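You operate a simulated robot arm through the tools that you are given. There is no shell and no other tool. Be economical: measure what you need, move in short steps, check, and stop when the job is done.

The job below is to be done with a simulated robot arm. You get a single attempt, and the scene is never put back.

Task
Start the rack's slice, then stop it with cancel before it burns.
Fine: use the outer slot, leave the dial on 6; the slice goes back into the same gap, the fifth.

Only the result counts: the job must be done as asked and must still hold three seconds after the hand-in. Knocking over, shifting, dropping, spilling or breaking anything else fails it.

Robot
A 6-joint arm with a two-finger parallel gripper, fixed in place. Base frame: the origin is at the foot of the arm, x ahead of it, y to its left, z up. Units: m, degrees, N and s.
With the tool pointing down near the work surface it reaches from about 0.36 to 0.76 m from the base axis. Its first joint turns from -66.0 to 66.0 degrees. Payload 2.45 kg.
Tool frame: the origin (TCP) lies between the finger pads and is the grasp point; the fingertips stand 0.024 m ahead of it; z points along the fingers, y is the line along which they close. The gripper opens to 0.068 m. The fingers are 0.017 m wide and 0.01 m thick; the gripper's body (0.04 by 0.07 m) begins 0.041 m behind the TCP.
Orientation is that of the tool frame in the base frame, as [roll, pitch, yaw] about the fixed x, y, z axes, in that order (R = Rz(yaw) Ry(pitch) Rx(roll)). With the fingers straight down and closing along the base's y, the tool's x points along the base's -x, its y along +y and its z along -z.

Tools
- The arm moves only by the tool send_rows. Its argument "commands" is a list of rows, each a list of 6 numbers: the shift along the tool's x, y, z in m, then the turn, a rotation vector about the tool's x, y, z in degrees. In form: [[x, y, z, rx, ry, rz], ...]. A call has 1 to 10 rows; each row is the pose to reach, as a shift and turn from the pose commanded when the call began, along the tool's axes at that moment. "jaw" is the finger opening in m, from 0 to 0.068, set as the call begins (left out, the last holds). Each row takes 0.2 s and may step no farther than 0.05 m and 8.6 degrees from the row before; otherwise, or with a gripper value out of range, the whole call is refused. A pose out of reach is approached as far as the arm can. The call stops where the force on the tool passes 90 N (or 10 N more than at its start, if that is more) or the arm is blocked; 0.2 s more then pass. Each finger travels about 0.108 m/s and halts on what it meets, pressing with about 34 N; the grip force reading is that of the motor and also rises with nothing between the fingers. The clock runs only during rows and for 0.2 s after the last one: add rows that repeat a pose to give the fingers time. The reply holds the time, the measured pose of the TCP, the force on the tool along the base axes, the opening and the grip force, in the units named above and with some noise, with the torque about the TCP (base axes, N m) and any sound that the robot's microphone picked up.
- Cameras (640 x 400 px; columns grow to the right, rows downward): "scene" is fixed at [0.168, 0.4076, 1.4917]; the picture's right is [-0.74, -0.67, 0.00], its down [-0.29, 0.32, -0.90] and it looks along [0.61, -0.67, -0.43] (base axes); focal length 354 px, centre (320, 200). "wrist" rides on the gripper at [0.084, 0.011, -0.075] in the tool frame; the picture's right is [-0.13, 0.99, 0.00], its down [-0.60, -0.08, -0.79] and it looks along [-0.79, -0.10, 0.61] (tool axes); focal length 251 px, centre (320, 200). There is no depth. A picture from a camera that has moved, and an enlarged one, comes with that camera's place and axes in the base frame and with its lens. The place of the scene camera against the robot may be out by one fixed shift of up to 0.018 m in any direction.
- grab_frame(camera): a new picture of that camera. It takes no simulated time.
- enlarge(camera, box): a new picture of the part [left, top, right, bottom] of that camera's present view, enlarged. It takes no simulated time.
- hand_in(): hands the job in; it is judged then, once.

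Go step by step. Nothing tells you positions but the pictures and the camera data: compare them with the known pose of the tool, close in by small moves and look again before you grip or let go. The budget is 120 turns and 84 pictures, counting those below and the enlarged ones. Unless the task says otherwise, let go and move clear before handing in, and close with one line.

The tools are called after "Call:" by a JSON object that holds its "fn" and its "kwargs". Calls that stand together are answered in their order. send_rows: Moves the arm, as the interface text tells. Its arguments: {"type":"object","properties":{"commands":{"type":"array","items":{"type":"array","items":{"type":"number"}}},"jaw":{"type":"number"}},"required":["commands"]} The other tools are called the same way: grab_frame (camera) takes a picture; enlarge (camera, box) takes an enlarged picture of a part of a camera's view; hand_in () hands the job in.

At the start:

```text
time_s: 0.0
position: [0.4988, 0.0584, 1.3138]
orientation: [179.9, 0.0, -180.0]
wrist_force: [-0.3, 0.6, 0.3]
torque: [-0.02, 0.02, 0.02]
opening: 0.0681
finger_force: 0.0
```

scene: 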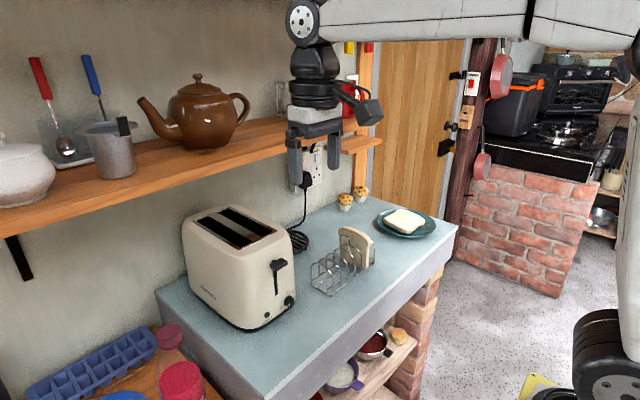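
wrist: 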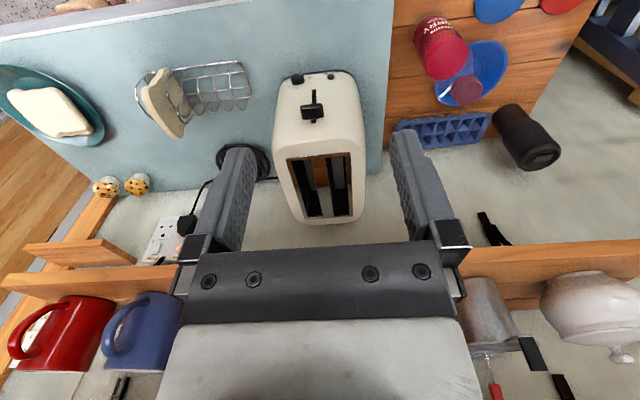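

I'll look closely at the toaster, rack and plate first, before planning any moves.

Call:
{"fn": "enlarge", "kwargs": {"camera": "scene", "box": [160, 180, 320, 340]}}

Call:
{"fn": "enlarge", "kwargs": {"camera": "scene", "box": [290, 190, 450, 310]}}

Call:
{"fn": "enlarge", "kwargs": {"camera": "wrist", "box": [120, 40, 380, 230]}}

```text
2.50 times, centred on (240, 260) of scene
camera zoom: at [0.168, 0.4076, 1.4917], right [-0.74, -0.67, 0.0], down [-0.29, 0.32, -0.9], along [0.61, -0.67, -0.43], focal length 884 px, centre (520, 50)
```

zoom: 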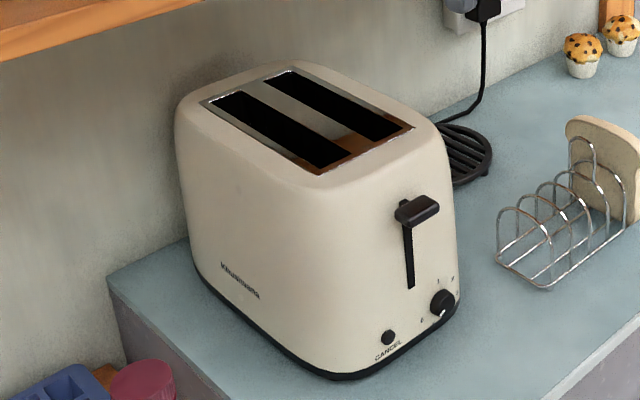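

```text
3.33 times, centred on (370, 250) of scene
camera zoom: at [0.168, 0.4076, 1.4917], right [-0.74, -0.67, 0.0], down [-0.29, 0.32, -0.9], along [0.61, -0.67, -0.43], focal length 1179 px, centre (153, 33)
```

zoom: 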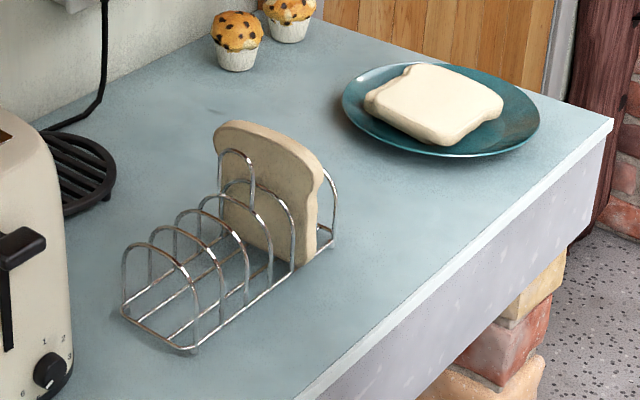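

```text
2.11 times, centred on (250, 135) of wrist
camera zoom: at [0.4136, 0.0706, 1.3891], right [0.13, 0.99, 0.0], down [0.6, -0.08, 0.79], along [0.79, -0.1, -0.61], focal length 529 px, centre (467, 337)
```

zoom: 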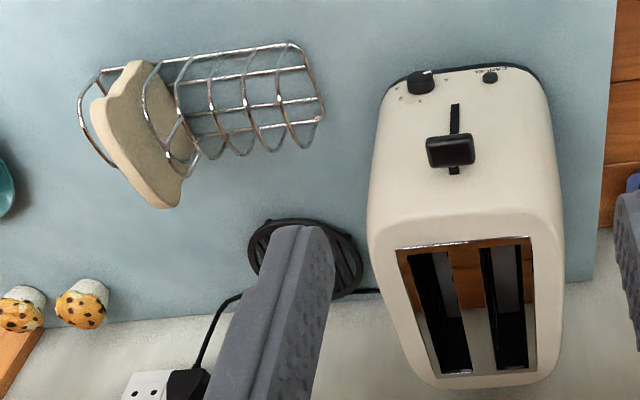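

The toaster sits at about x 0.64–0.87, y 0.035, with its lever facing me. The rack runs along y at x≈0.60–0.67, and the slice is at its far end. Next I'll check the socket, the slots, the rack gaps and the shelf edge.

Call:
{"fn": "enlarge", "kwargs": {"camera": "scene", "box": [270, 130, 390, 210]}}

Call:
{"fn": "enlarge", "kwargs": {"camera": "scene", "box": [300, 215, 390, 300]}}

Call:
{"fn": "enlarge", "kwargs": {"camera": "scene", "box": [230, 240, 310, 340]}}

Call:
{"fn": "enlarge", "kwargs": {"camera": "wrist", "box": [120, 50, 270, 150]}}

Call:
{"fn": "enlarge", "kwargs": {"camera": "wrist", "box": [260, 60, 380, 230]}}

```text
5.00 times, centred on (330, 170) of scene
camera zoom: at [0.168, 0.4076, 1.4917], right [-0.74, -0.67, 0.0], down [-0.29, 0.32, -0.9], along [0.61, -0.67, -0.43], focal length 1768 px, centre (270, 350)
```

zoom: 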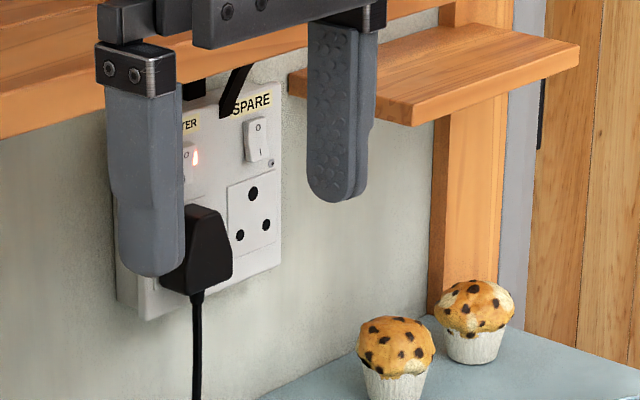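

```text
4.71 times, centred on (345, 258) of scene
camera zoom: at [0.168, 0.4076, 1.4917], right [-0.74, -0.67, 0.0], down [-0.29, 0.32, -0.9], along [0.61, -0.67, -0.43], focal length 1664 px, centre (202, -71)
```

zoom: 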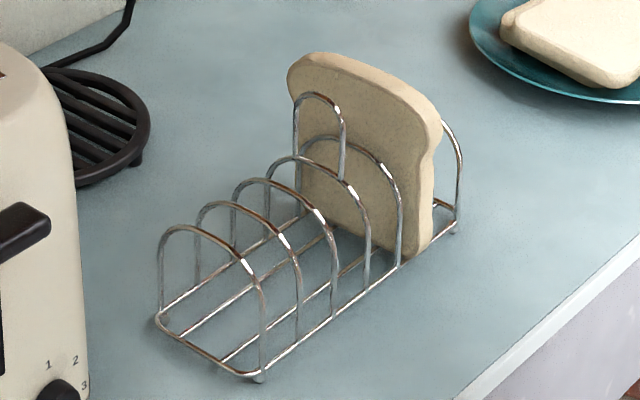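

```text
4.00 times, centred on (270, 290) of scene
camera zoom: at [0.168, 0.4076, 1.4917], right [-0.74, -0.67, 0.0], down [-0.29, 0.32, -0.9], along [0.61, -0.67, -0.43], focal length 1415 px, centre (520, -160)
```

zoom: 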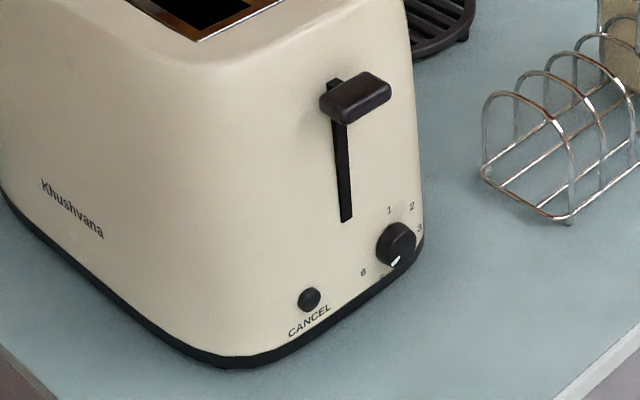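

```text
4.00 times, centred on (195, 100) of wrist
camera zoom: at [0.4136, 0.0706, 1.3891], right [0.13, 0.99, 0.0], down [0.6, -0.08, 0.79], along [0.79, -0.1, -0.61], focal length 1006 px, centre (820, 600)
```

zoom: 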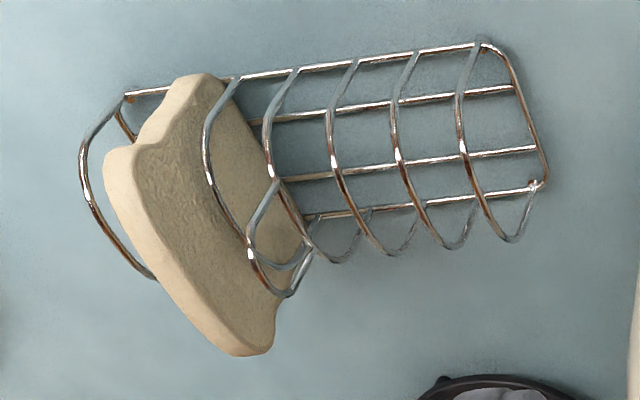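

```text
2.35 times, centred on (320, 145) of wrist
camera zoom: at [0.4136, 0.0706, 1.3891], right [0.13, 0.99, 0.0], down [0.6, -0.08, 0.79], along [0.79, -0.1, -0.61], focal length 592 px, centre (320, 329)
```

zoom: 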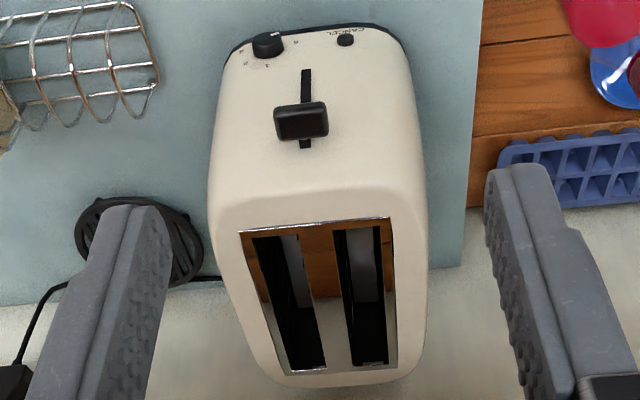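

The socket labelled for the toaster is lit, so the power is on. I can't yet tell where the dial's pointer sits, so I'll zoom in on it.

Call:
{"fn": "enlarge", "kwargs": {"camera": "scene", "box": [296, 280, 344, 310]}}

Call:
{"fn": "enlarge", "kwargs": {"camera": "scene", "box": [262, 284, 302, 324]}}

Call:
{"fn": "enlarge", "kwargs": {"camera": "wrist", "box": [285, 60, 345, 100]}}

```text
13.33 times, centred on (320, 295) of scene
camera zoom: at [0.168, 0.4076, 1.4917], right [-0.74, -0.67, 0.0], down [-0.29, 0.32, -0.9], along [0.61, -0.67, -0.43], focal length 4716 px, centre (320, -1067)
```

zoom: 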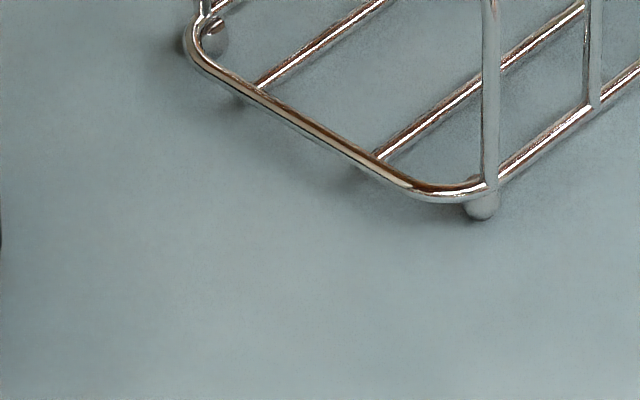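

```text
10.00 times, centred on (282, 304) of scene
camera zoom: at [0.168, 0.4076, 1.4917], right [-0.74, -0.67, 0.0], down [-0.29, 0.32, -0.9], along [0.61, -0.67, -0.43], focal length 3537 px, centre (700, -840)
```

zoom: 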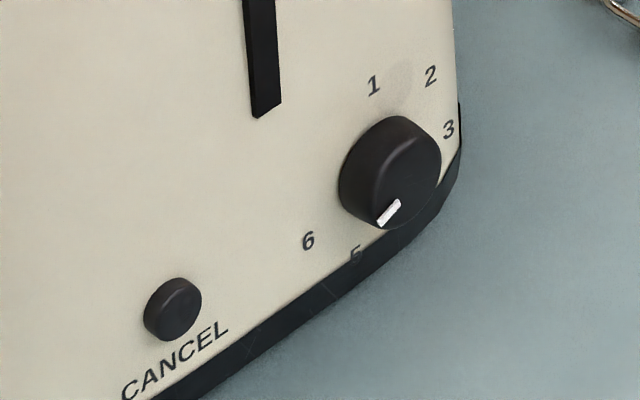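

```text
10.00 times, centred on (315, 80) of wrist
camera zoom: at [0.4136, 0.0706, 1.3891], right [0.13, 0.99, 0.0], down [0.6, -0.08, 0.79], along [0.79, -0.1, -0.61], focal length 2514 px, centre (370, 1400)
```

zoom: 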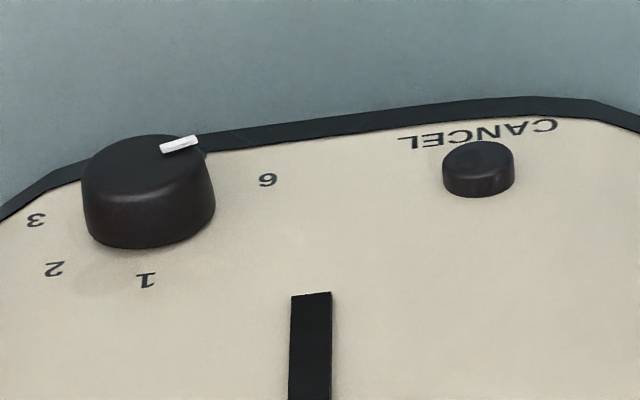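

The pointer line aims at 6, so the dial is already right and I must not touch it. Next I'll check the toaster's top for slot markings and locate the shelf edge.

Call:
{"fn": "enlarge", "kwargs": {"camera": "scene", "box": [175, 195, 305, 275]}}

Call:
{"fn": "enlarge", "kwargs": {"camera": "wrist", "box": [270, 120, 380, 230]}}

```text
4.92 times, centred on (240, 235) of scene
camera zoom: at [0.168, 0.4076, 1.4917], right [-0.74, -0.67, 0.0], down [-0.29, 0.32, -0.9], along [0.61, -0.67, -0.43], focal length 1741 px, centre (714, 28)
```

zoom: 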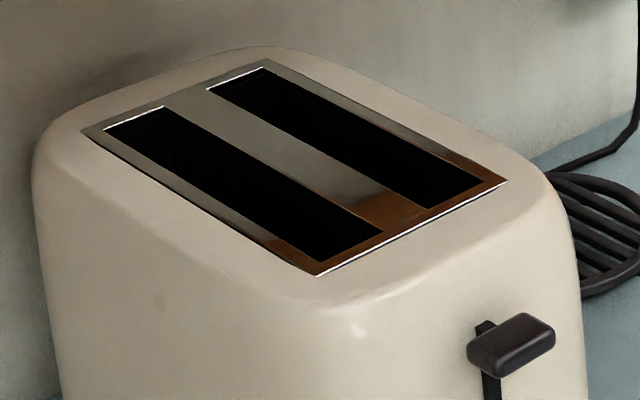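

```text
3.64 times, centred on (325, 175) of wrist
camera zoom: at [0.4136, 0.0706, 1.3891], right [0.13, 0.99, 0.0], down [0.6, -0.08, 0.79], along [0.79, -0.1, -0.61], focal length 914 px, centre (302, 291)
```

zoom: 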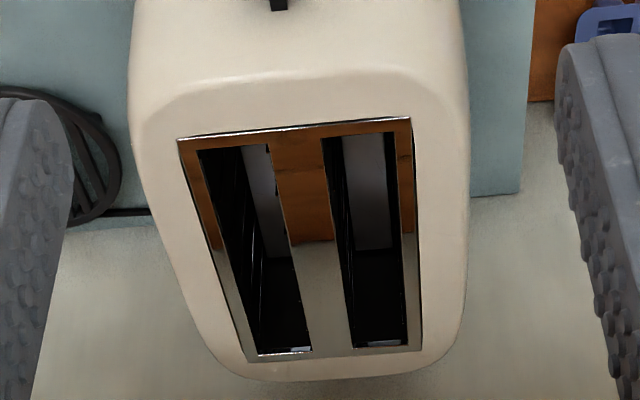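

The outer slot (nearest the counter's end, +y) is centred near (0.752, 0.060), with its top at z≈1.108. The slice is in gap 5, between arches 5 and 6, at y≈-0.249. I still need the shelf's front edge for clearance.

Call:
{"fn": "enlarge", "kwargs": {"camera": "scene", "box": [120, 90, 300, 200]}}

Call:
{"fn": "enlarge", "kwargs": {"camera": "wrist", "box": [440, 200, 640, 330]}}

```text
3.56 times, centred on (210, 145) of scene
camera zoom: at [0.168, 0.4076, 1.4917], right [-0.74, -0.67, 0.0], down [-0.29, 0.32, -0.9], along [0.61, -0.67, -0.43], focal length 1258 px, centre (711, 396)
```

zoom: 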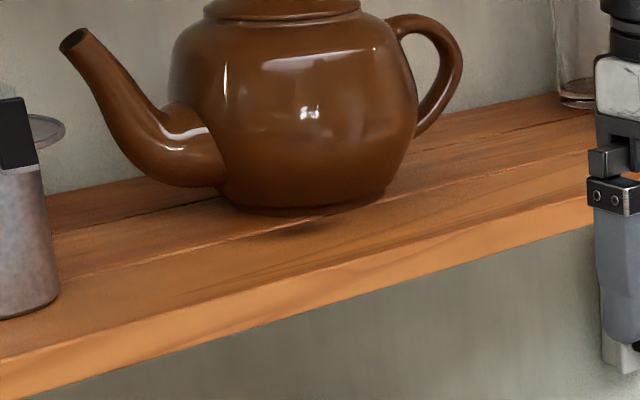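

```text
3.08 times, centred on (540, 265) of wrist
camera zoom: at [0.4136, 0.0706, 1.3891], right [0.13, 0.99, 0.0], down [0.6, -0.08, 0.79], along [0.79, -0.1, -0.61], focal length 774 px, centre (-357, 0)
```

zoom: 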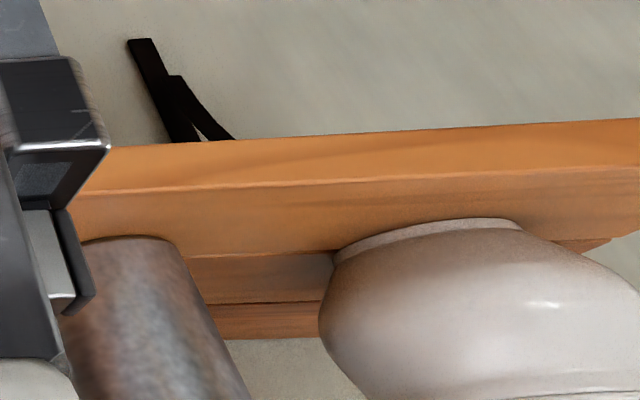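

The shelf's front edge is near x≈0.72 at z≈1.25 and overhangs the slots, so a vertical tool won't fit there. I'll tilt the tool 30° so the fingers point forward and down, and use that tilt for the whole job.

Call:
{"fn": "send_rows", "kwargs": {"commands": [[0, 0, 0, 0, -7.5, 0], [0, 0, 0, 0, -15, 0], [0, 0, 0, 0, -22.5, 0], [0, 0, 0, 0, -30, 0], [0, 0, 0, 0, -30, 0]], "jaw": 0.042}}

Call:
{"fn": "grab_frame", "kwargs": {"camera": "wrist"}}

Call:
{"fn": "grab_frame", "kwargs": {"camera": "scene"}}

```text
time_s: 1.2
position: [0.4987, 0.0597, 1.3137]
orientation: [-180.0, 30.2, -179.9]
wrist_force: [0.0, 0.4, 0.9]
torque: [0.0, 0.01, -0.03]
opening: 0.0419
finger_force: 0.0
```

```text
66 pictures are left
camera wrist: at [0.3876, 0.0711, 1.3362], right [0.11, 0.99, 0.06], down [0.12, -0.08, 0.99], along [0.99, -0.1, -0.13], focal length 251 px, centre (320, 200)
```

wrist: 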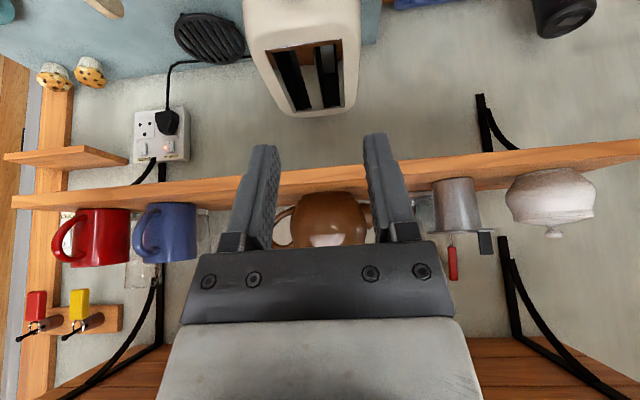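

```text
65 pictures are left
```

scene: 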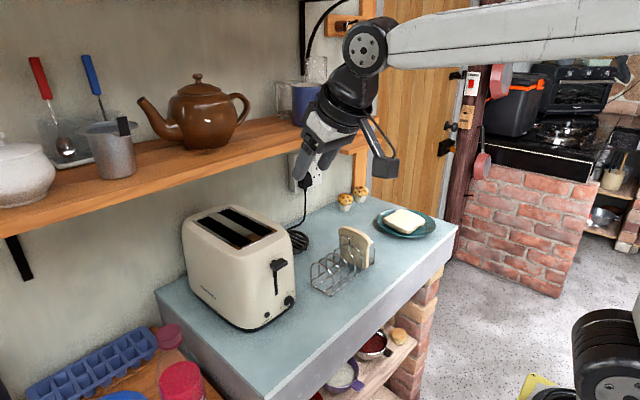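

The tilt works. I'll add 8° more for shelf clearance and move in front of the slice at (0.50, -0.249, 1.11) to look at it.

Call:
{"fn": "send_rows", "kwargs": {"commands": [[0.0125, -0.0386, 0.0216, 0, -4, 0], [0.025, -0.0772, 0.0433, 0, -8, 0], [0.0375, -0.116, 0.065, 0, -8, 0], [0.05, -0.1545, 0.0865, 0, -8, 0], [0.0625, -0.193, 0.108, 0, -8, 0], [0.075, -0.232, 0.13, 0, -8, 0], [0.0875, -0.27, 0.1515, 0, -8, 0], [0.1, -0.309, 0.173, 0, -8, 0], [0.1, -0.309, 0.173, 0, -8, 0]]}}

Call:
{"fn": "grab_frame", "kwargs": {"camera": "wrist"}}

Call:
{"fn": "grab_frame", "kwargs": {"camera": "scene"}}

```text
time_s: 3.2
position: [0.5013, -0.2528, 1.113]
orientation: [180.0, 38.2, 180.0]
wrist_force: [0.0, -0.3, -0.1]
torque: [0.02, -0.01, 0.03]
opening: 0.042
finger_force: 0.1
```

```text
64 pictures are left
camera wrist: at [0.3868, -0.241, 1.1202], right [0.1, 0.99, 0.08], down [-0.01, -0.08, 1.0], along [0.99, -0.1, 0.01], focal length 251 px, centre (320, 200)
```

wrist: 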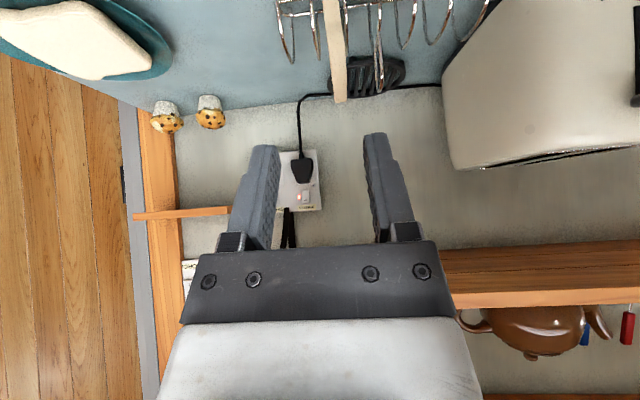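

```text
63 pictures are left
```

scene: 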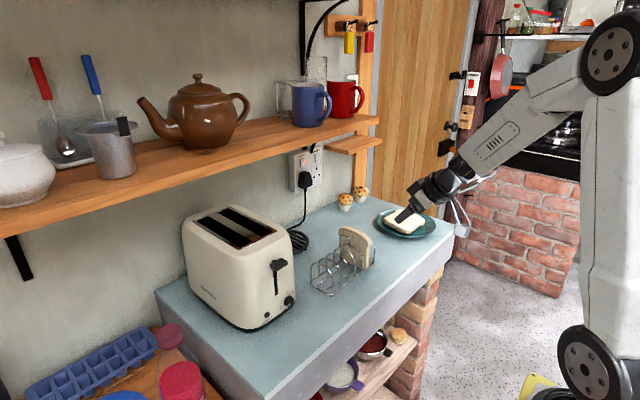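

The slice shows edge-on at the top of the wrist view. I'll zoom in to get its y and thickness.

Call:
{"fn": "enlarge", "kwargs": {"camera": "wrist", "box": [265, 0, 425, 110]}}

Call:
{"fn": "enlarge", "kwargs": {"camera": "scene", "box": [320, 180, 460, 290]}}

```text
3.64 times, centred on (345, 55) of wrist
camera zoom: at [0.3868, -0.241, 1.1202], right [0.1, 0.99, 0.08], down [-0.01, -0.08, 1.0], along [0.99, -0.1, 0.01], focal length 914 px, centre (229, 727)
```

zoom: 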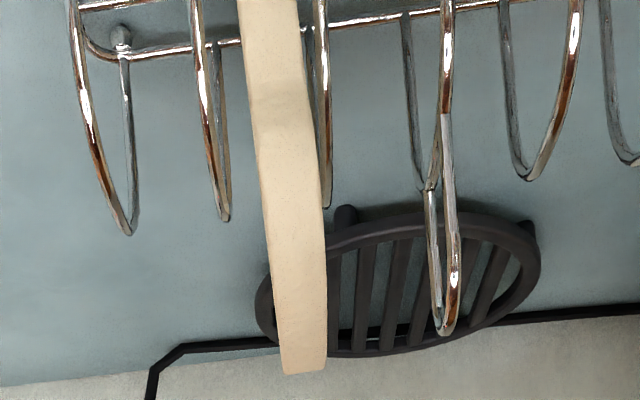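

```text
3.64 times, centred on (390, 235) of scene
camera zoom: at [0.168, 0.4076, 1.4917], right [-0.74, -0.67, 0.0], down [-0.29, 0.32, -0.9], along [0.61, -0.67, -0.43], focal length 1286 px, centre (66, 73)
```

zoom: 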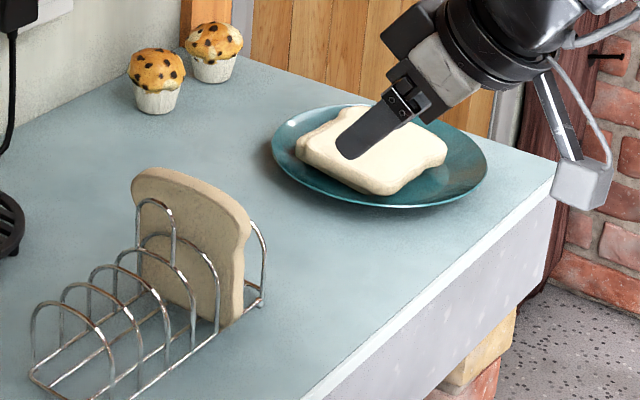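

The wrist view puts the slice at y≈-0.240, about 14.5 mm thick, with arch tops at z≈0.984 and its own top at z≈1.018. Comparing the tool with the scene view puts that camera about 1 cm off. I'll move up beside the slice and look again.

Call:
{"fn": "send_rows", "kwargs": {"commands": [[-0.0155, 0.0125, 0.0283, 0, 0, 0], [-0.031, 0.0125, 0.0566, 0, 0, 0], [-0.0467, 0.0125, 0.0848, 0, 0, 0], [-0.0467, 0.0125, 0.0848, 0, 0, 0]]}}

Call:
{"fn": "enlarge", "kwargs": {"camera": "wrist", "box": [220, 60, 420, 200]}}

Call:
{"fn": "enlarge", "kwargs": {"camera": "scene", "box": [310, 190, 410, 270]}}

```text
time_s: 4.2
position: [0.5886, -0.2376, 1.0748]
orientation: [179.9, 38.1, -180.0]
wrist_force: [-0.4, 0.4, 0.8]
torque: [-0.01, 0.0, 0.03]
opening: 0.0421
finger_force: 0.1
```

```text
2.86 times, centred on (320, 130) of wrist
camera zoom: at [0.4752, -0.2263, 1.0838], right [0.1, 0.99, 0.08], down [-0.01, -0.08, 1.0], along [0.99, -0.1, 0.01], focal length 718 px, centre (320, 400)
```

zoom: 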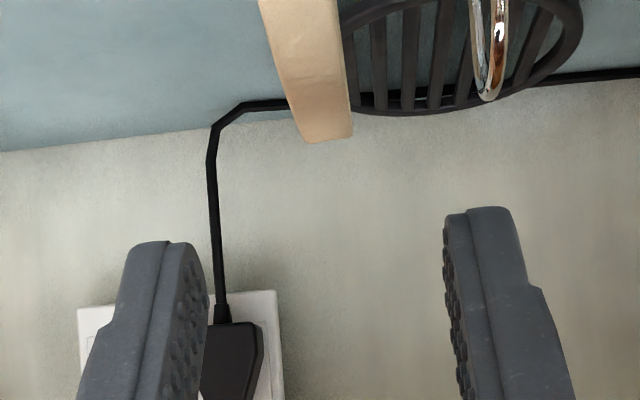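

```text
5.00 times, centred on (360, 230) of scene
camera zoom: at [0.168, 0.4076, 1.4917], right [-0.74, -0.67, 0.0], down [-0.29, 0.32, -0.9], along [0.61, -0.67, -0.43], focal length 1768 px, centre (120, 50)
```

zoom: 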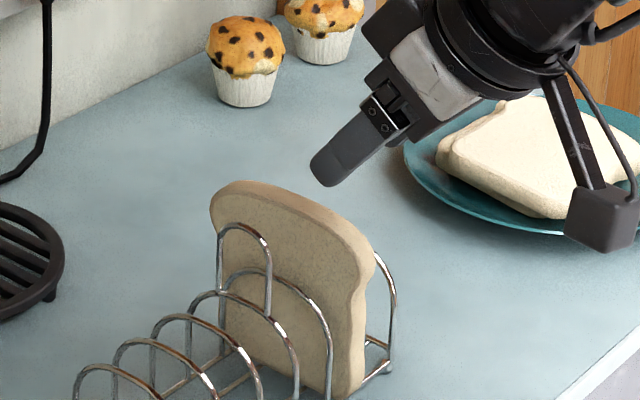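

The slice's y matches the tool's to within about 1 mm. I'll go down to (0.615, -0.238, 1.011), straddling its top with the fingertips just above the arches, without gripping yet.

Call:
{"fn": "send_rows", "kwargs": {"commands": [[0.0062, 0, 0.0222, 0, 0, 0], [0.0124, 0, 0.0445, 0, 0, 0], [0.0186, 0, 0.0667, 0, 0, 0], [0.0186, 0, 0.0667, 0, 0, 0]]}}

Call:
{"fn": "enlarge", "kwargs": {"camera": "scene", "box": [310, 200, 400, 275]}}

Call:
{"fn": "grab_frame", "kwargs": {"camera": "wrist"}}

```text
time_s: 5.2
position: [0.6179, -0.2383, 1.0134]
orientation: [-179.8, 38.1, -179.9]
wrist_force: [0.3, 0.2, -0.4]
torque: [0.0, 0.02, 0.02]
opening: 0.0422
finger_force: 0.0
```

```text
5.33 times, centred on (355, 238) of scene
camera zoom: at [0.168, 0.4076, 1.4917], right [-0.74, -0.67, 0.0], down [-0.29, 0.32, -0.9], along [0.61, -0.67, -0.43], focal length 1886 px, centre (133, 0)
```

zoom: 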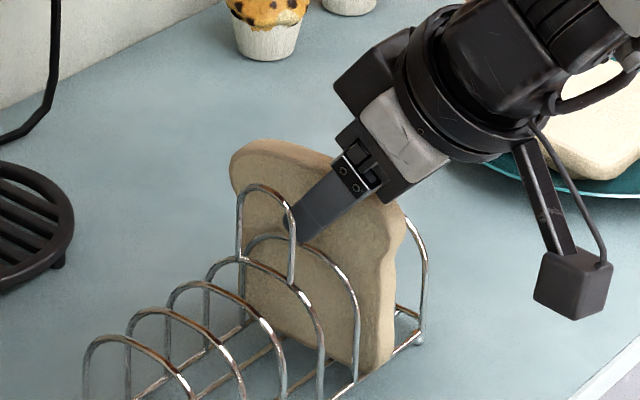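

```text
57 pictures are left
camera wrist: at [0.5032, -0.2269, 1.0201], right [0.1, 0.99, 0.08], down [-0.01, -0.08, 1.0], along [0.99, -0.1, 0.01], focal length 251 px, centre (320, 200)
```

wrist: 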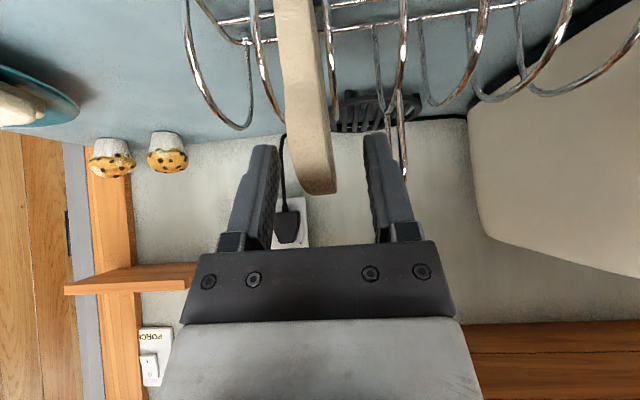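

The fingers straddle the slice cleanly, clear of the handle loop and arches. Closing.

Call:
{"fn": "send_rows", "kwargs": {"commands": [[0, 0, 0, 0, 0, 0], [0, 0, 0, 0, 0, 0], [0, 0, 0, 0, 0, 0]], "jaw": 0.005}}

Call:
{"fn": "enlarge", "kwargs": {"camera": "scene", "box": [310, 200, 400, 275]}}

Call:
{"fn": "grab_frame", "kwargs": {"camera": "wrist"}}

```text
time_s: 6.0
position: [0.6169, -0.2382, 1.0141]
orientation: [180.0, 38.1, -180.0]
wrist_force: [0.7, -0.1, -0.2]
torque: [-0.01, 0.03, 0.03]
opening: 0.0122
finger_force: 32.0
```

```text
5.33 times, centred on (355, 238) of scene
camera zoom: at [0.168, 0.4076, 1.4917], right [-0.74, -0.67, 0.0], down [-0.29, 0.32, -0.9], along [0.61, -0.67, -0.43], focal length 1886 px, centre (133, 0)
```

zoom: 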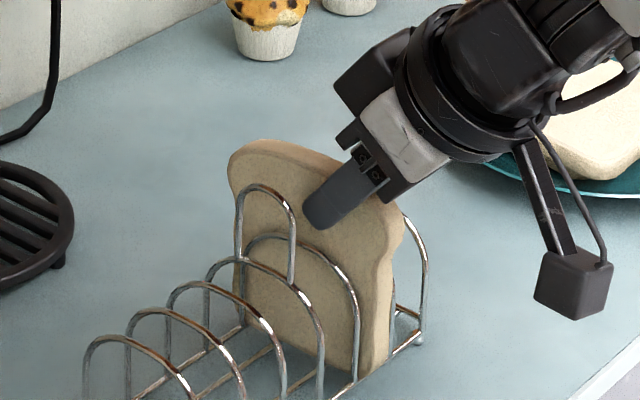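

```text
55 pictures are left
camera wrist: at [0.503, -0.2267, 1.0203], right [0.1, 0.99, 0.08], down [-0.01, -0.08, 1.0], along [0.99, -0.1, 0.01], focal length 251 px, centre (320, 200)
```

wrist: 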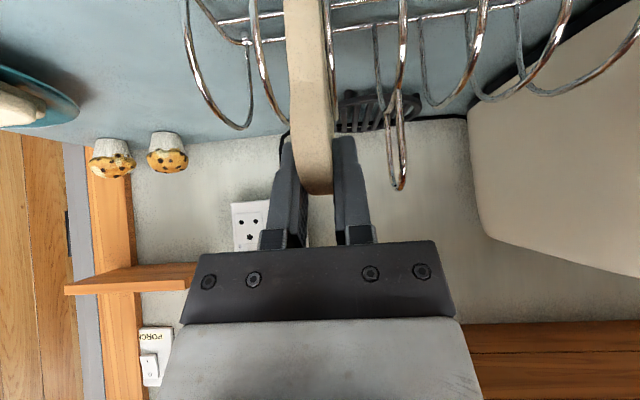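

The slice is held (12 mm opening). I'll lift it straight up out of the gap.

Call:
{"fn": "send_rows", "kwargs": {"commands": [[-0.0123, 0, -0.0158, 0, 0, 0], [-0.0246, 0, -0.0315, 0, 0, 0], [-0.0431, 0, -0.0552, 0, 0, 0], [-0.0616, 0, -0.0788, 0, 0, 0], [-0.0801, 0, -0.1024, 0, 0, 0], [-0.0986, 0, -0.126, 0, 0, 0], [-0.0986, 0, -0.126, 0, 0, 0]]}}

Call:
{"fn": "grab_frame", "kwargs": {"camera": "scene"}}

Call:
{"fn": "grab_frame", "kwargs": {"camera": "wrist"}}

```text
time_s: 7.6
position: [0.6159, -0.2383, 1.1731]
orientation: [-180.0, 38.0, 180.0]
wrist_force: [1.0, 0.2, 0.1]
torque: [-0.02, -0.02, 0.02]
opening: 0.0117
finger_force: 32.5
```

```text
54 pictures are left
```

scene: 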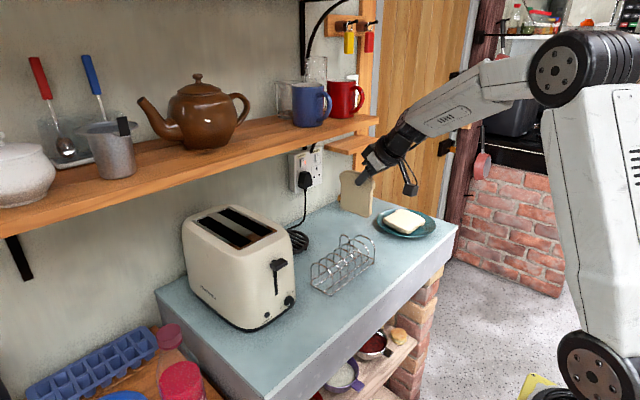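

```text
53 pictures are left
camera wrist: at [0.5014, -0.226, 1.1801], right [0.1, 0.99, 0.08], down [-0.01, -0.08, 1.0], along [0.99, -0.1, 0.01], focal length 251 px, centre (320, 200)
```

wrist: 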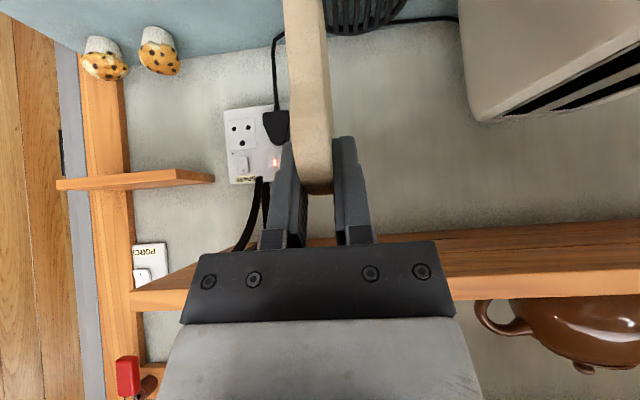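

The shelf's lower front edge triangulates to (0.713, 1.250) and the toaster's top to about 1.095. I'll back up slightly and carry the slice across to y≈0.06, in front of the outer slot and above the toaster, then look.

Call:
{"fn": "send_rows", "kwargs": {"commands": [[0.0092, 0, -0.0288, 0, 0, 0], [0.0184, 0, -0.0576, 0, 0, 0], [0.0184, 0.0426, -0.0576, 0, 0, 0], [0.0184, 0.0852, -0.0576, 0, 0, 0], [0.0184, 0.1278, -0.0576, 0, 0, 0], [0.0184, 0.1704, -0.0576, 0, 0, 0], [0.0184, 0.213, -0.0576, 0, 0, 0], [0.0184, 0.2556, -0.0576, 0, 0, 0], [0.0184, 0.298, -0.0576, 0, 0, 0], [0.0184, 0.298, -0.0576, 0, 0, 0]]}}

Call:
{"fn": "grab_frame", "kwargs": {"camera": "wrist"}}

Call:
{"fn": "grab_frame", "kwargs": {"camera": "scene"}}

```text
time_s: 9.8
position: [0.5653, 0.0628, 1.2064]
orientation: [-179.8, 38.1, -180.0]
wrist_force: [-0.2, 0.3, 1.2]
torque: [-0.02, 0.0, 0.01]
opening: 0.0122
finger_force: 32.1
```

```text
52 pictures are left
camera wrist: at [0.4513, 0.0733, 1.2132], right [0.1, 0.99, 0.08], down [-0.01, -0.08, 1.0], along [0.99, -0.1, 0.01], focal length 251 px, centre (320, 200)
```

wrist: 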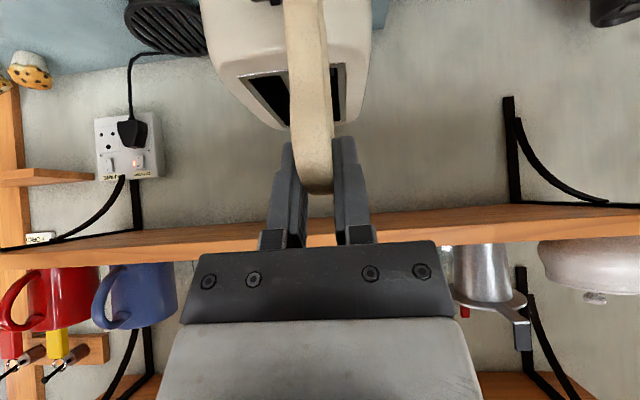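

```text
51 pictures are left
```

scene: 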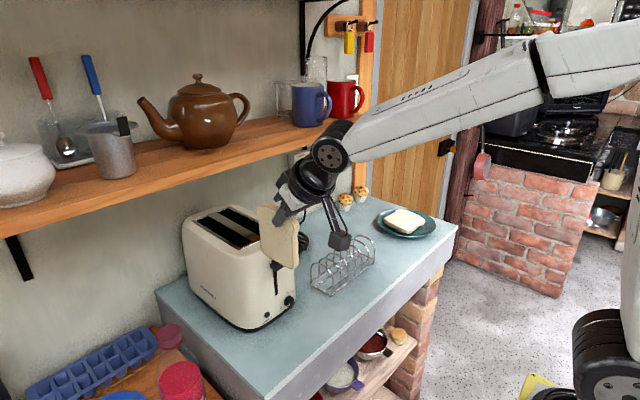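

Call:
{"fn": "enlarge", "kwargs": {"camera": "wrist", "box": [200, 0, 420, 140]}}

Call:
{"fn": "enlarge", "kwargs": {"camera": "scene", "box": [175, 175, 325, 300]}}

```text
2.86 times, centred on (310, 70) of wrist
camera zoom: at [0.4513, 0.0733, 1.2132], right [0.1, 0.99, 0.08], down [-0.01, -0.08, 1.0], along [0.99, -0.1, 0.01], focal length 718 px, centre (349, 571)
```

zoom: 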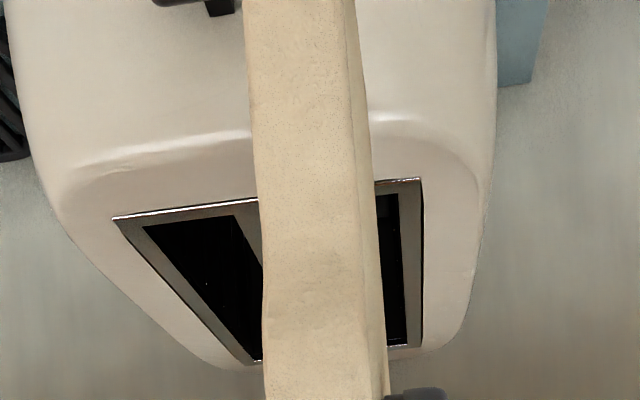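

```text
3.20 times, centred on (250, 238) of scene
camera zoom: at [0.168, 0.4076, 1.4917], right [-0.74, -0.67, 0.0], down [-0.29, 0.32, -0.9], along [0.61, -0.67, -0.43], focal length 1132 px, centre (544, 80)
```

zoom: 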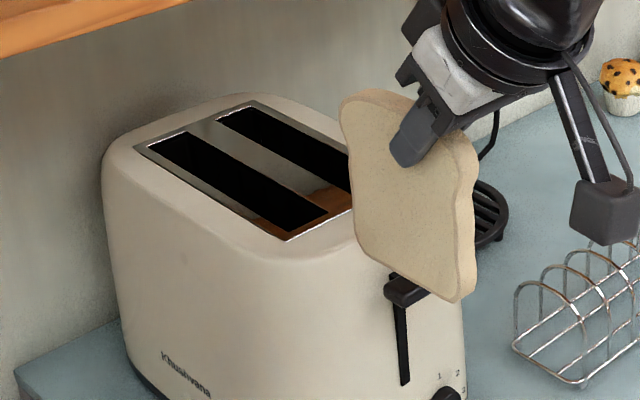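

The near plate edge now triangulates to x=0.688 and the toaster's top to z=1.088. That puts the outer slot at x 0.695–0.859, y centre ≈0.060. I'll tilt 12° more to pass under the shelf edge and bring the slice over the slot.

Call:
{"fn": "send_rows", "kwargs": {"commands": [[0, 0, 0, 0, -6, 0], [0, -0.002, 0, 0, -12, 0], [-0.03, -0.002, 0.024, 0, -12, 0], [-0.058, -0.002, 0.045, 0, -12, 0], [-0.086, -0.002, 0.067, 0, -12, 0], [-0.1103, -0.002, 0.0862, 0, -12, 0], [-0.1103, -0.002, 0.0862, 0, -12, 0]]}}

Call:
{"fn": "grab_frame", "kwargs": {"camera": "wrist"}}

Call:
{"fn": "enlarge", "kwargs": {"camera": "scene", "box": [165, 130, 325, 270]}}

```text
time_s: 11.4
position: [0.7048, 0.0572, 1.2071]
orientation: [-179.9, 50.0, -179.9]
wrist_force: [-0.4, 0.0, -0.8]
torque: [0.0, 0.03, 0.03]
opening: 0.0123
finger_force: 32.7
```

```text
48 pictures are left
camera wrist: at [0.5924, 0.0691, 1.1907], right [0.08, 0.99, 0.1], down [-0.22, -0.08, 0.97], along [0.97, -0.1, 0.21], focal length 251 px, centre (320, 200)
```

wrist: 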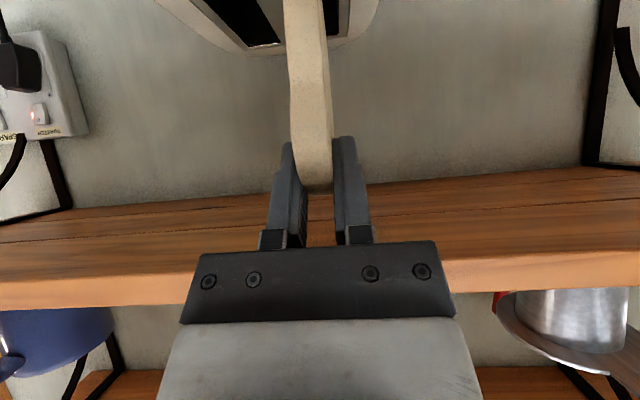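

```text
2.86 times, centred on (245, 200) of scene
camera zoom: at [0.168, 0.4076, 1.4917], right [-0.74, -0.67, 0.0], down [-0.29, 0.32, -0.9], along [0.61, -0.67, -0.43], focal length 1010 px, centre (534, 200)
```

zoom: 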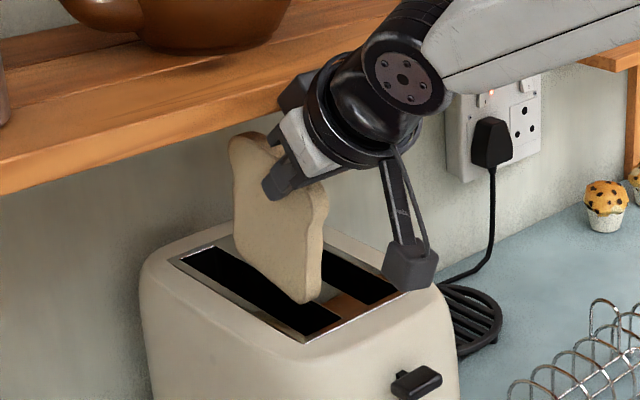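

The slice is above the outer slot. I'll zoom in to check its sideways centring before lowering.

Call:
{"fn": "enlarge", "kwargs": {"camera": "wrist", "box": [180, 0, 400, 70]}}

Call:
{"fn": "enlarge", "kwargs": {"camera": "scene", "box": [200, 170, 270, 250]}}

```text
2.91 times, centred on (290, 35) of wrist
camera zoom: at [0.5924, 0.0691, 1.1907], right [0.08, 0.99, 0.1], down [-0.22, -0.08, 0.97], along [0.97, -0.1, 0.21], focal length 731 px, centre (407, 680)
```

zoom: 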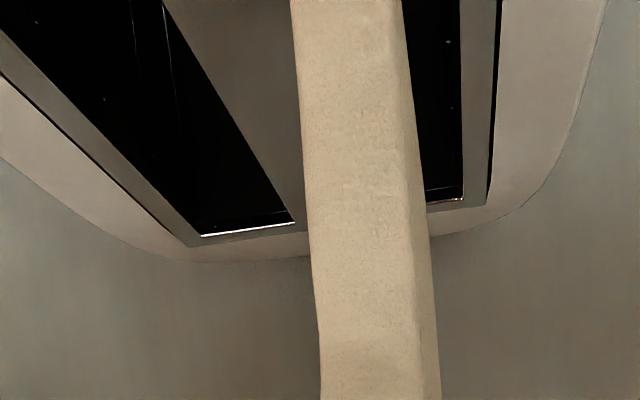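

```text
5.00 times, centred on (235, 210) of scene
camera zoom: at [0.168, 0.4076, 1.4917], right [-0.74, -0.67, 0.0], down [-0.29, 0.32, -0.9], along [0.61, -0.67, -0.43], focal length 1768 px, centre (745, 150)
```

zoom: 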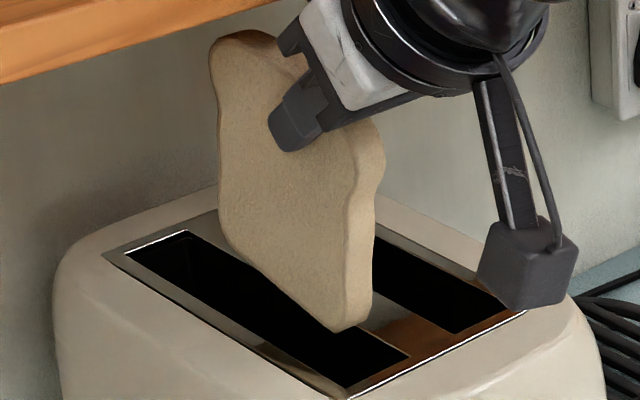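

The slot's centre comes out at y≈0.060, about 2.5 mm to the left of the tool. I'll nudge over and lower 2 cm slowly.

Call:
{"fn": "send_rows", "kwargs": {"commands": [[0, 0.0025, 0, 0, 0, 0], [0.0077, 0.0025, 0.0064, 0, 0, 0], [0.0153, 0.0025, 0.0129, 0, 0, 0], [0.0153, 0.0025, 0.0129, 0, 0, 0]]}}

Call:
{"fn": "enlarge", "kwargs": {"camera": "scene", "box": [200, 170, 270, 250]}}

```text
time_s: 12.4
position: [0.7055, 0.0592, 1.1867]
orientation: [-180.0, 50.1, 180.0]
wrist_force: [-1.1, 0.0, 0.1]
torque: [0.0, 0.02, 0.01]
opening: 0.0122
finger_force: 32.0
```

```text
5.00 times, centred on (235, 210) of scene
camera zoom: at [0.168, 0.4076, 1.4917], right [-0.74, -0.67, 0.0], down [-0.29, 0.32, -0.9], along [0.61, -0.67, -0.43], focal length 1768 px, centre (745, 150)
```

zoom: 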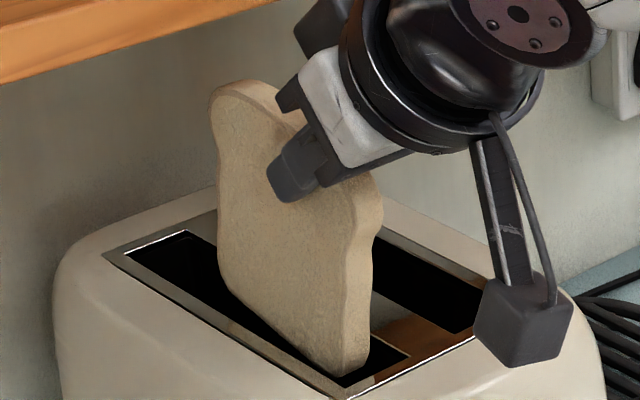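

The near corner is entering the slot, close to its near end. I'll shift 1 cm forward while lowering 2 cm more.

Call:
{"fn": "send_rows", "kwargs": {"commands": [[-0.0064, 0, 0.0077, 0, 0, 0], [0.0012, 0, 0.0141, 0, 0, 0], [0.0089, 0, 0.0206, 0, 0, 0], [0.0089, 0, 0.0206, 0, 0, 0]]}}

Call:
{"fn": "enlarge", "kwargs": {"camera": "scene", "box": [200, 170, 270, 250]}}

```text
time_s: 13.4
position: [0.7158, 0.0599, 1.1657]
orientation: [-179.9, 50.0, 180.0]
wrist_force: [0.0, -0.2, -1.4]
torque: [0.01, 0.02, 0.01]
opening: 0.0119
finger_force: 33.0
```

```text
5.00 times, centred on (235, 210) of scene
camera zoom: at [0.168, 0.4076, 1.4917], right [-0.74, -0.67, 0.0], down [-0.29, 0.32, -0.9], along [0.61, -0.67, -0.43], focal length 1768 px, centre (745, 150)
```

zoom: 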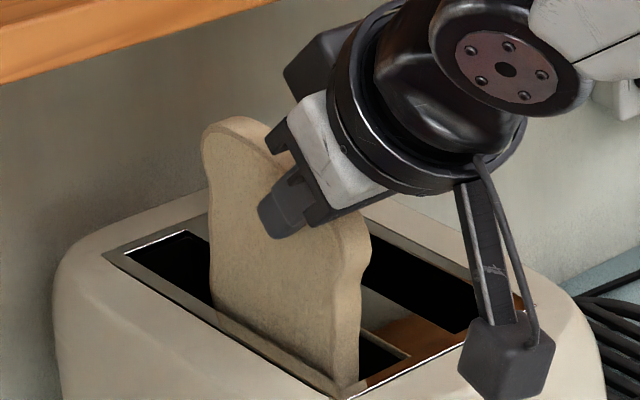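

The slice is inside the slot with no contact force. Now I'll rotate back to 38° to level it while lowering a bit more.

Call:
{"fn": "send_rows", "kwargs": {"commands": [[0.0012, 0, 0.005, 0, 3, 0], [0.0023, 0, 0.01, 0, 6, 0], [0.0035, 0, 0.015, 0, 9, 0], [0.0046, 0, 0.0195, 0, 12, 0], [0.0046, 0, 0.0195, 0, 12, 0]]}}

Call:
{"fn": "enlarge", "kwargs": {"camera": "scene", "box": [190, 130, 290, 250]}}

Call:
{"fn": "grab_frame", "kwargs": {"camera": "wrist"}}

```text
time_s: 14.6
position: [0.7273, 0.0612, 1.1514]
orientation: [-180.0, 38.1, 179.9]
wrist_force: [-0.2, -0.2, 0.5]
torque: [-0.01, 0.02, 0.0]
opening: 0.0121
finger_force: 32.2
```

```text
3.33 times, centred on (240, 190) of scene
camera zoom: at [0.168, 0.4076, 1.4917], right [-0.74, -0.67, 0.0], down [-0.29, 0.32, -0.9], along [0.61, -0.67, -0.43], focal length 1179 px, centre (587, 233)
```

zoom: 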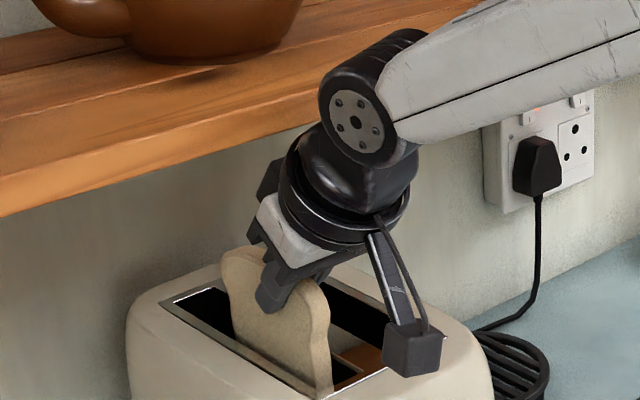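

```text
41 pictures are left
camera wrist: at [0.614, 0.073, 1.1583], right [0.1, 0.99, 0.08], down [-0.01, -0.08, 1.0], along [0.99, -0.1, 0.01], focal length 251 px, centre (320, 200)
```

wrist: 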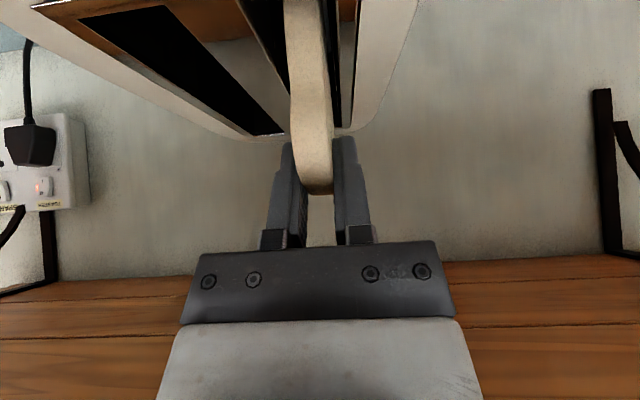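

It's centred in the slot. I'll lower 1 cm at a time, watching for the carriage.

Call:
{"fn": "send_rows", "kwargs": {"commands": [[0.0031, 0, 0.0039, 0, 0, 0], [0.0062, 0, 0.0079, 0, 0, 0], [0.0062, 0, 0.0079, 0, 0, 0]]}}

```text
time_s: 15.4
position: [0.7272, 0.0618, 1.1393]
orientation: [-180.0, 38.1, -179.9]
wrist_force: [-0.5, -0.4, 0.0]
torque: [-0.01, 0.01, -0.01]
opening: 0.0121
finger_force: 32.2
```

Call:
{"fn": "send_rows", "kwargs": {"commands": [[0.0031, 0, 0.0039, 0, 0, 0], [0.0062, 0, 0.0079, 0, 0, 0], [0.0062, 0, 0.0079, 0, 0, 0]]}}

Call:
{"fn": "enlarge", "kwargs": {"camera": "scene", "box": [190, 180, 270, 260]}}

```text
time_s: 16.2
position: [0.728, 0.061, 1.1296]
orientation: [-179.9, 38.1, -180.0]
wrist_force: [-0.1, -0.2, -0.4]
torque: [-0.01, 0.0, 0.03]
opening: 0.0123
finger_force: 32.9
```

```text
5.00 times, centred on (230, 220) of scene
camera zoom: at [0.168, 0.4076, 1.4917], right [-0.74, -0.67, 0.0], down [-0.29, 0.32, -0.9], along [0.61, -0.67, -0.43], focal length 1768 px, centre (770, 100)
```

zoom: 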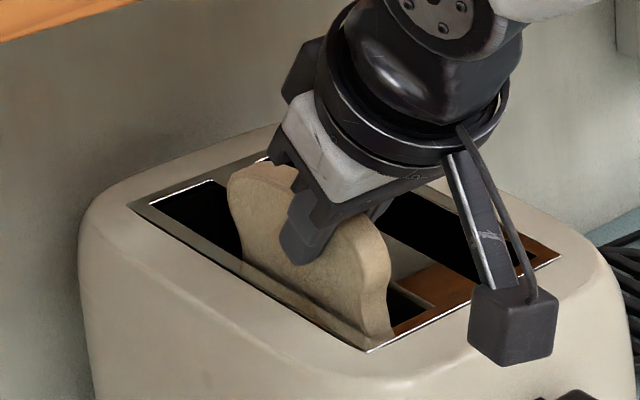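

Call:
{"fn": "send_rows", "kwargs": {"commands": [[0.0025, 0, 0.0032, 0, 0, 0], [0.005, 0, 0.0063, 0, 0, 0], [0.005, 0, 0.0063, 0, 0, 0]]}}

Call:
{"fn": "enlarge", "kwargs": {"camera": "scene", "box": [190, 180, 270, 260]}}

Call:
{"fn": "enlarge", "kwargs": {"camera": "wrist", "box": [220, 0, 420, 210]}}

```text
time_s: 17.0
position: [0.7279, 0.0615, 1.1226]
orientation: [180.0, 38.2, -179.9]
wrist_force: [-0.4, 1.1, 0.7]
torque: [0.02, -0.08, 0.01]
opening: 0.012
finger_force: 32.5
```

```text
5.00 times, centred on (230, 220) of scene
camera zoom: at [0.168, 0.4076, 1.4917], right [-0.74, -0.67, 0.0], down [-0.29, 0.32, -0.9], along [0.61, -0.67, -0.43], focal length 1768 px, centre (770, 100)
```

zoom: 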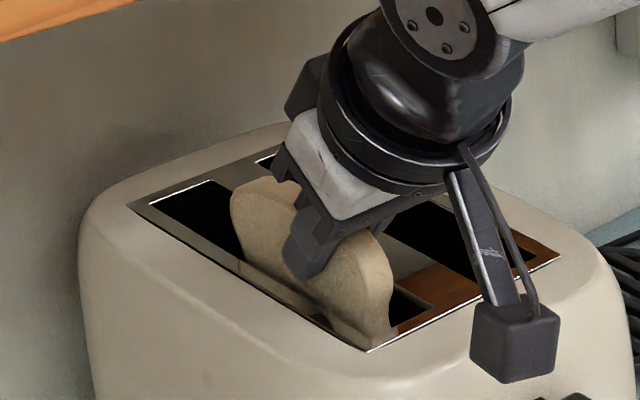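

```text
1.90 times, centred on (320, 105) of wrist
camera zoom: at [0.6139, 0.0724, 1.1302], right [0.1, 0.99, 0.08], down [-0.01, -0.08, 1.0], along [0.99, -0.1, 0.01], focal length 479 px, centre (320, 381)
```

zoom: 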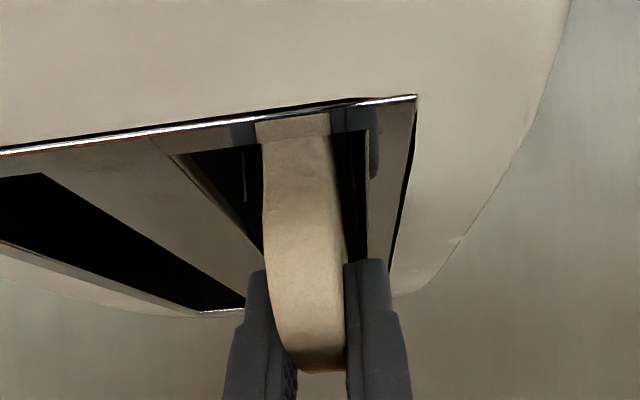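

A slight torque shows, possibly first contact. I'll go 4 mm lower.

Call:
{"fn": "send_rows", "kwargs": {"commands": [[0.0012, 0, 0.0016, 0, 0, 0], [0.0025, 0, 0.0032, 0, 0, 0], [0.0025, 0, 0.0032, 0, 0, 0]]}}

Call:
{"fn": "enlarge", "kwargs": {"camera": "scene", "box": [190, 180, 270, 260]}}

```text
time_s: 17.8
position: [0.7289, 0.0608, 1.1184]
orientation: [-179.9, 38.0, -180.0]
wrist_force: [-0.5, 0.4, 0.8]
torque: [-0.07, -0.06, -0.05]
opening: 0.0122
finger_force: 32.5
```

```text
5.00 times, centred on (230, 220) of scene
camera zoom: at [0.168, 0.4076, 1.4917], right [-0.74, -0.67, 0.0], down [-0.29, 0.32, -0.9], along [0.61, -0.67, -0.43], focal length 1768 px, centre (770, 100)
```

zoom: 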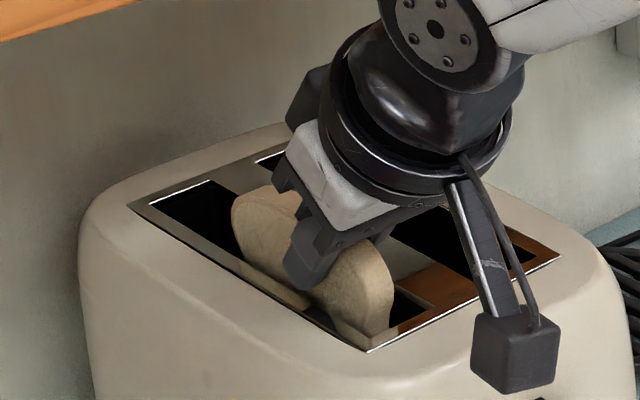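

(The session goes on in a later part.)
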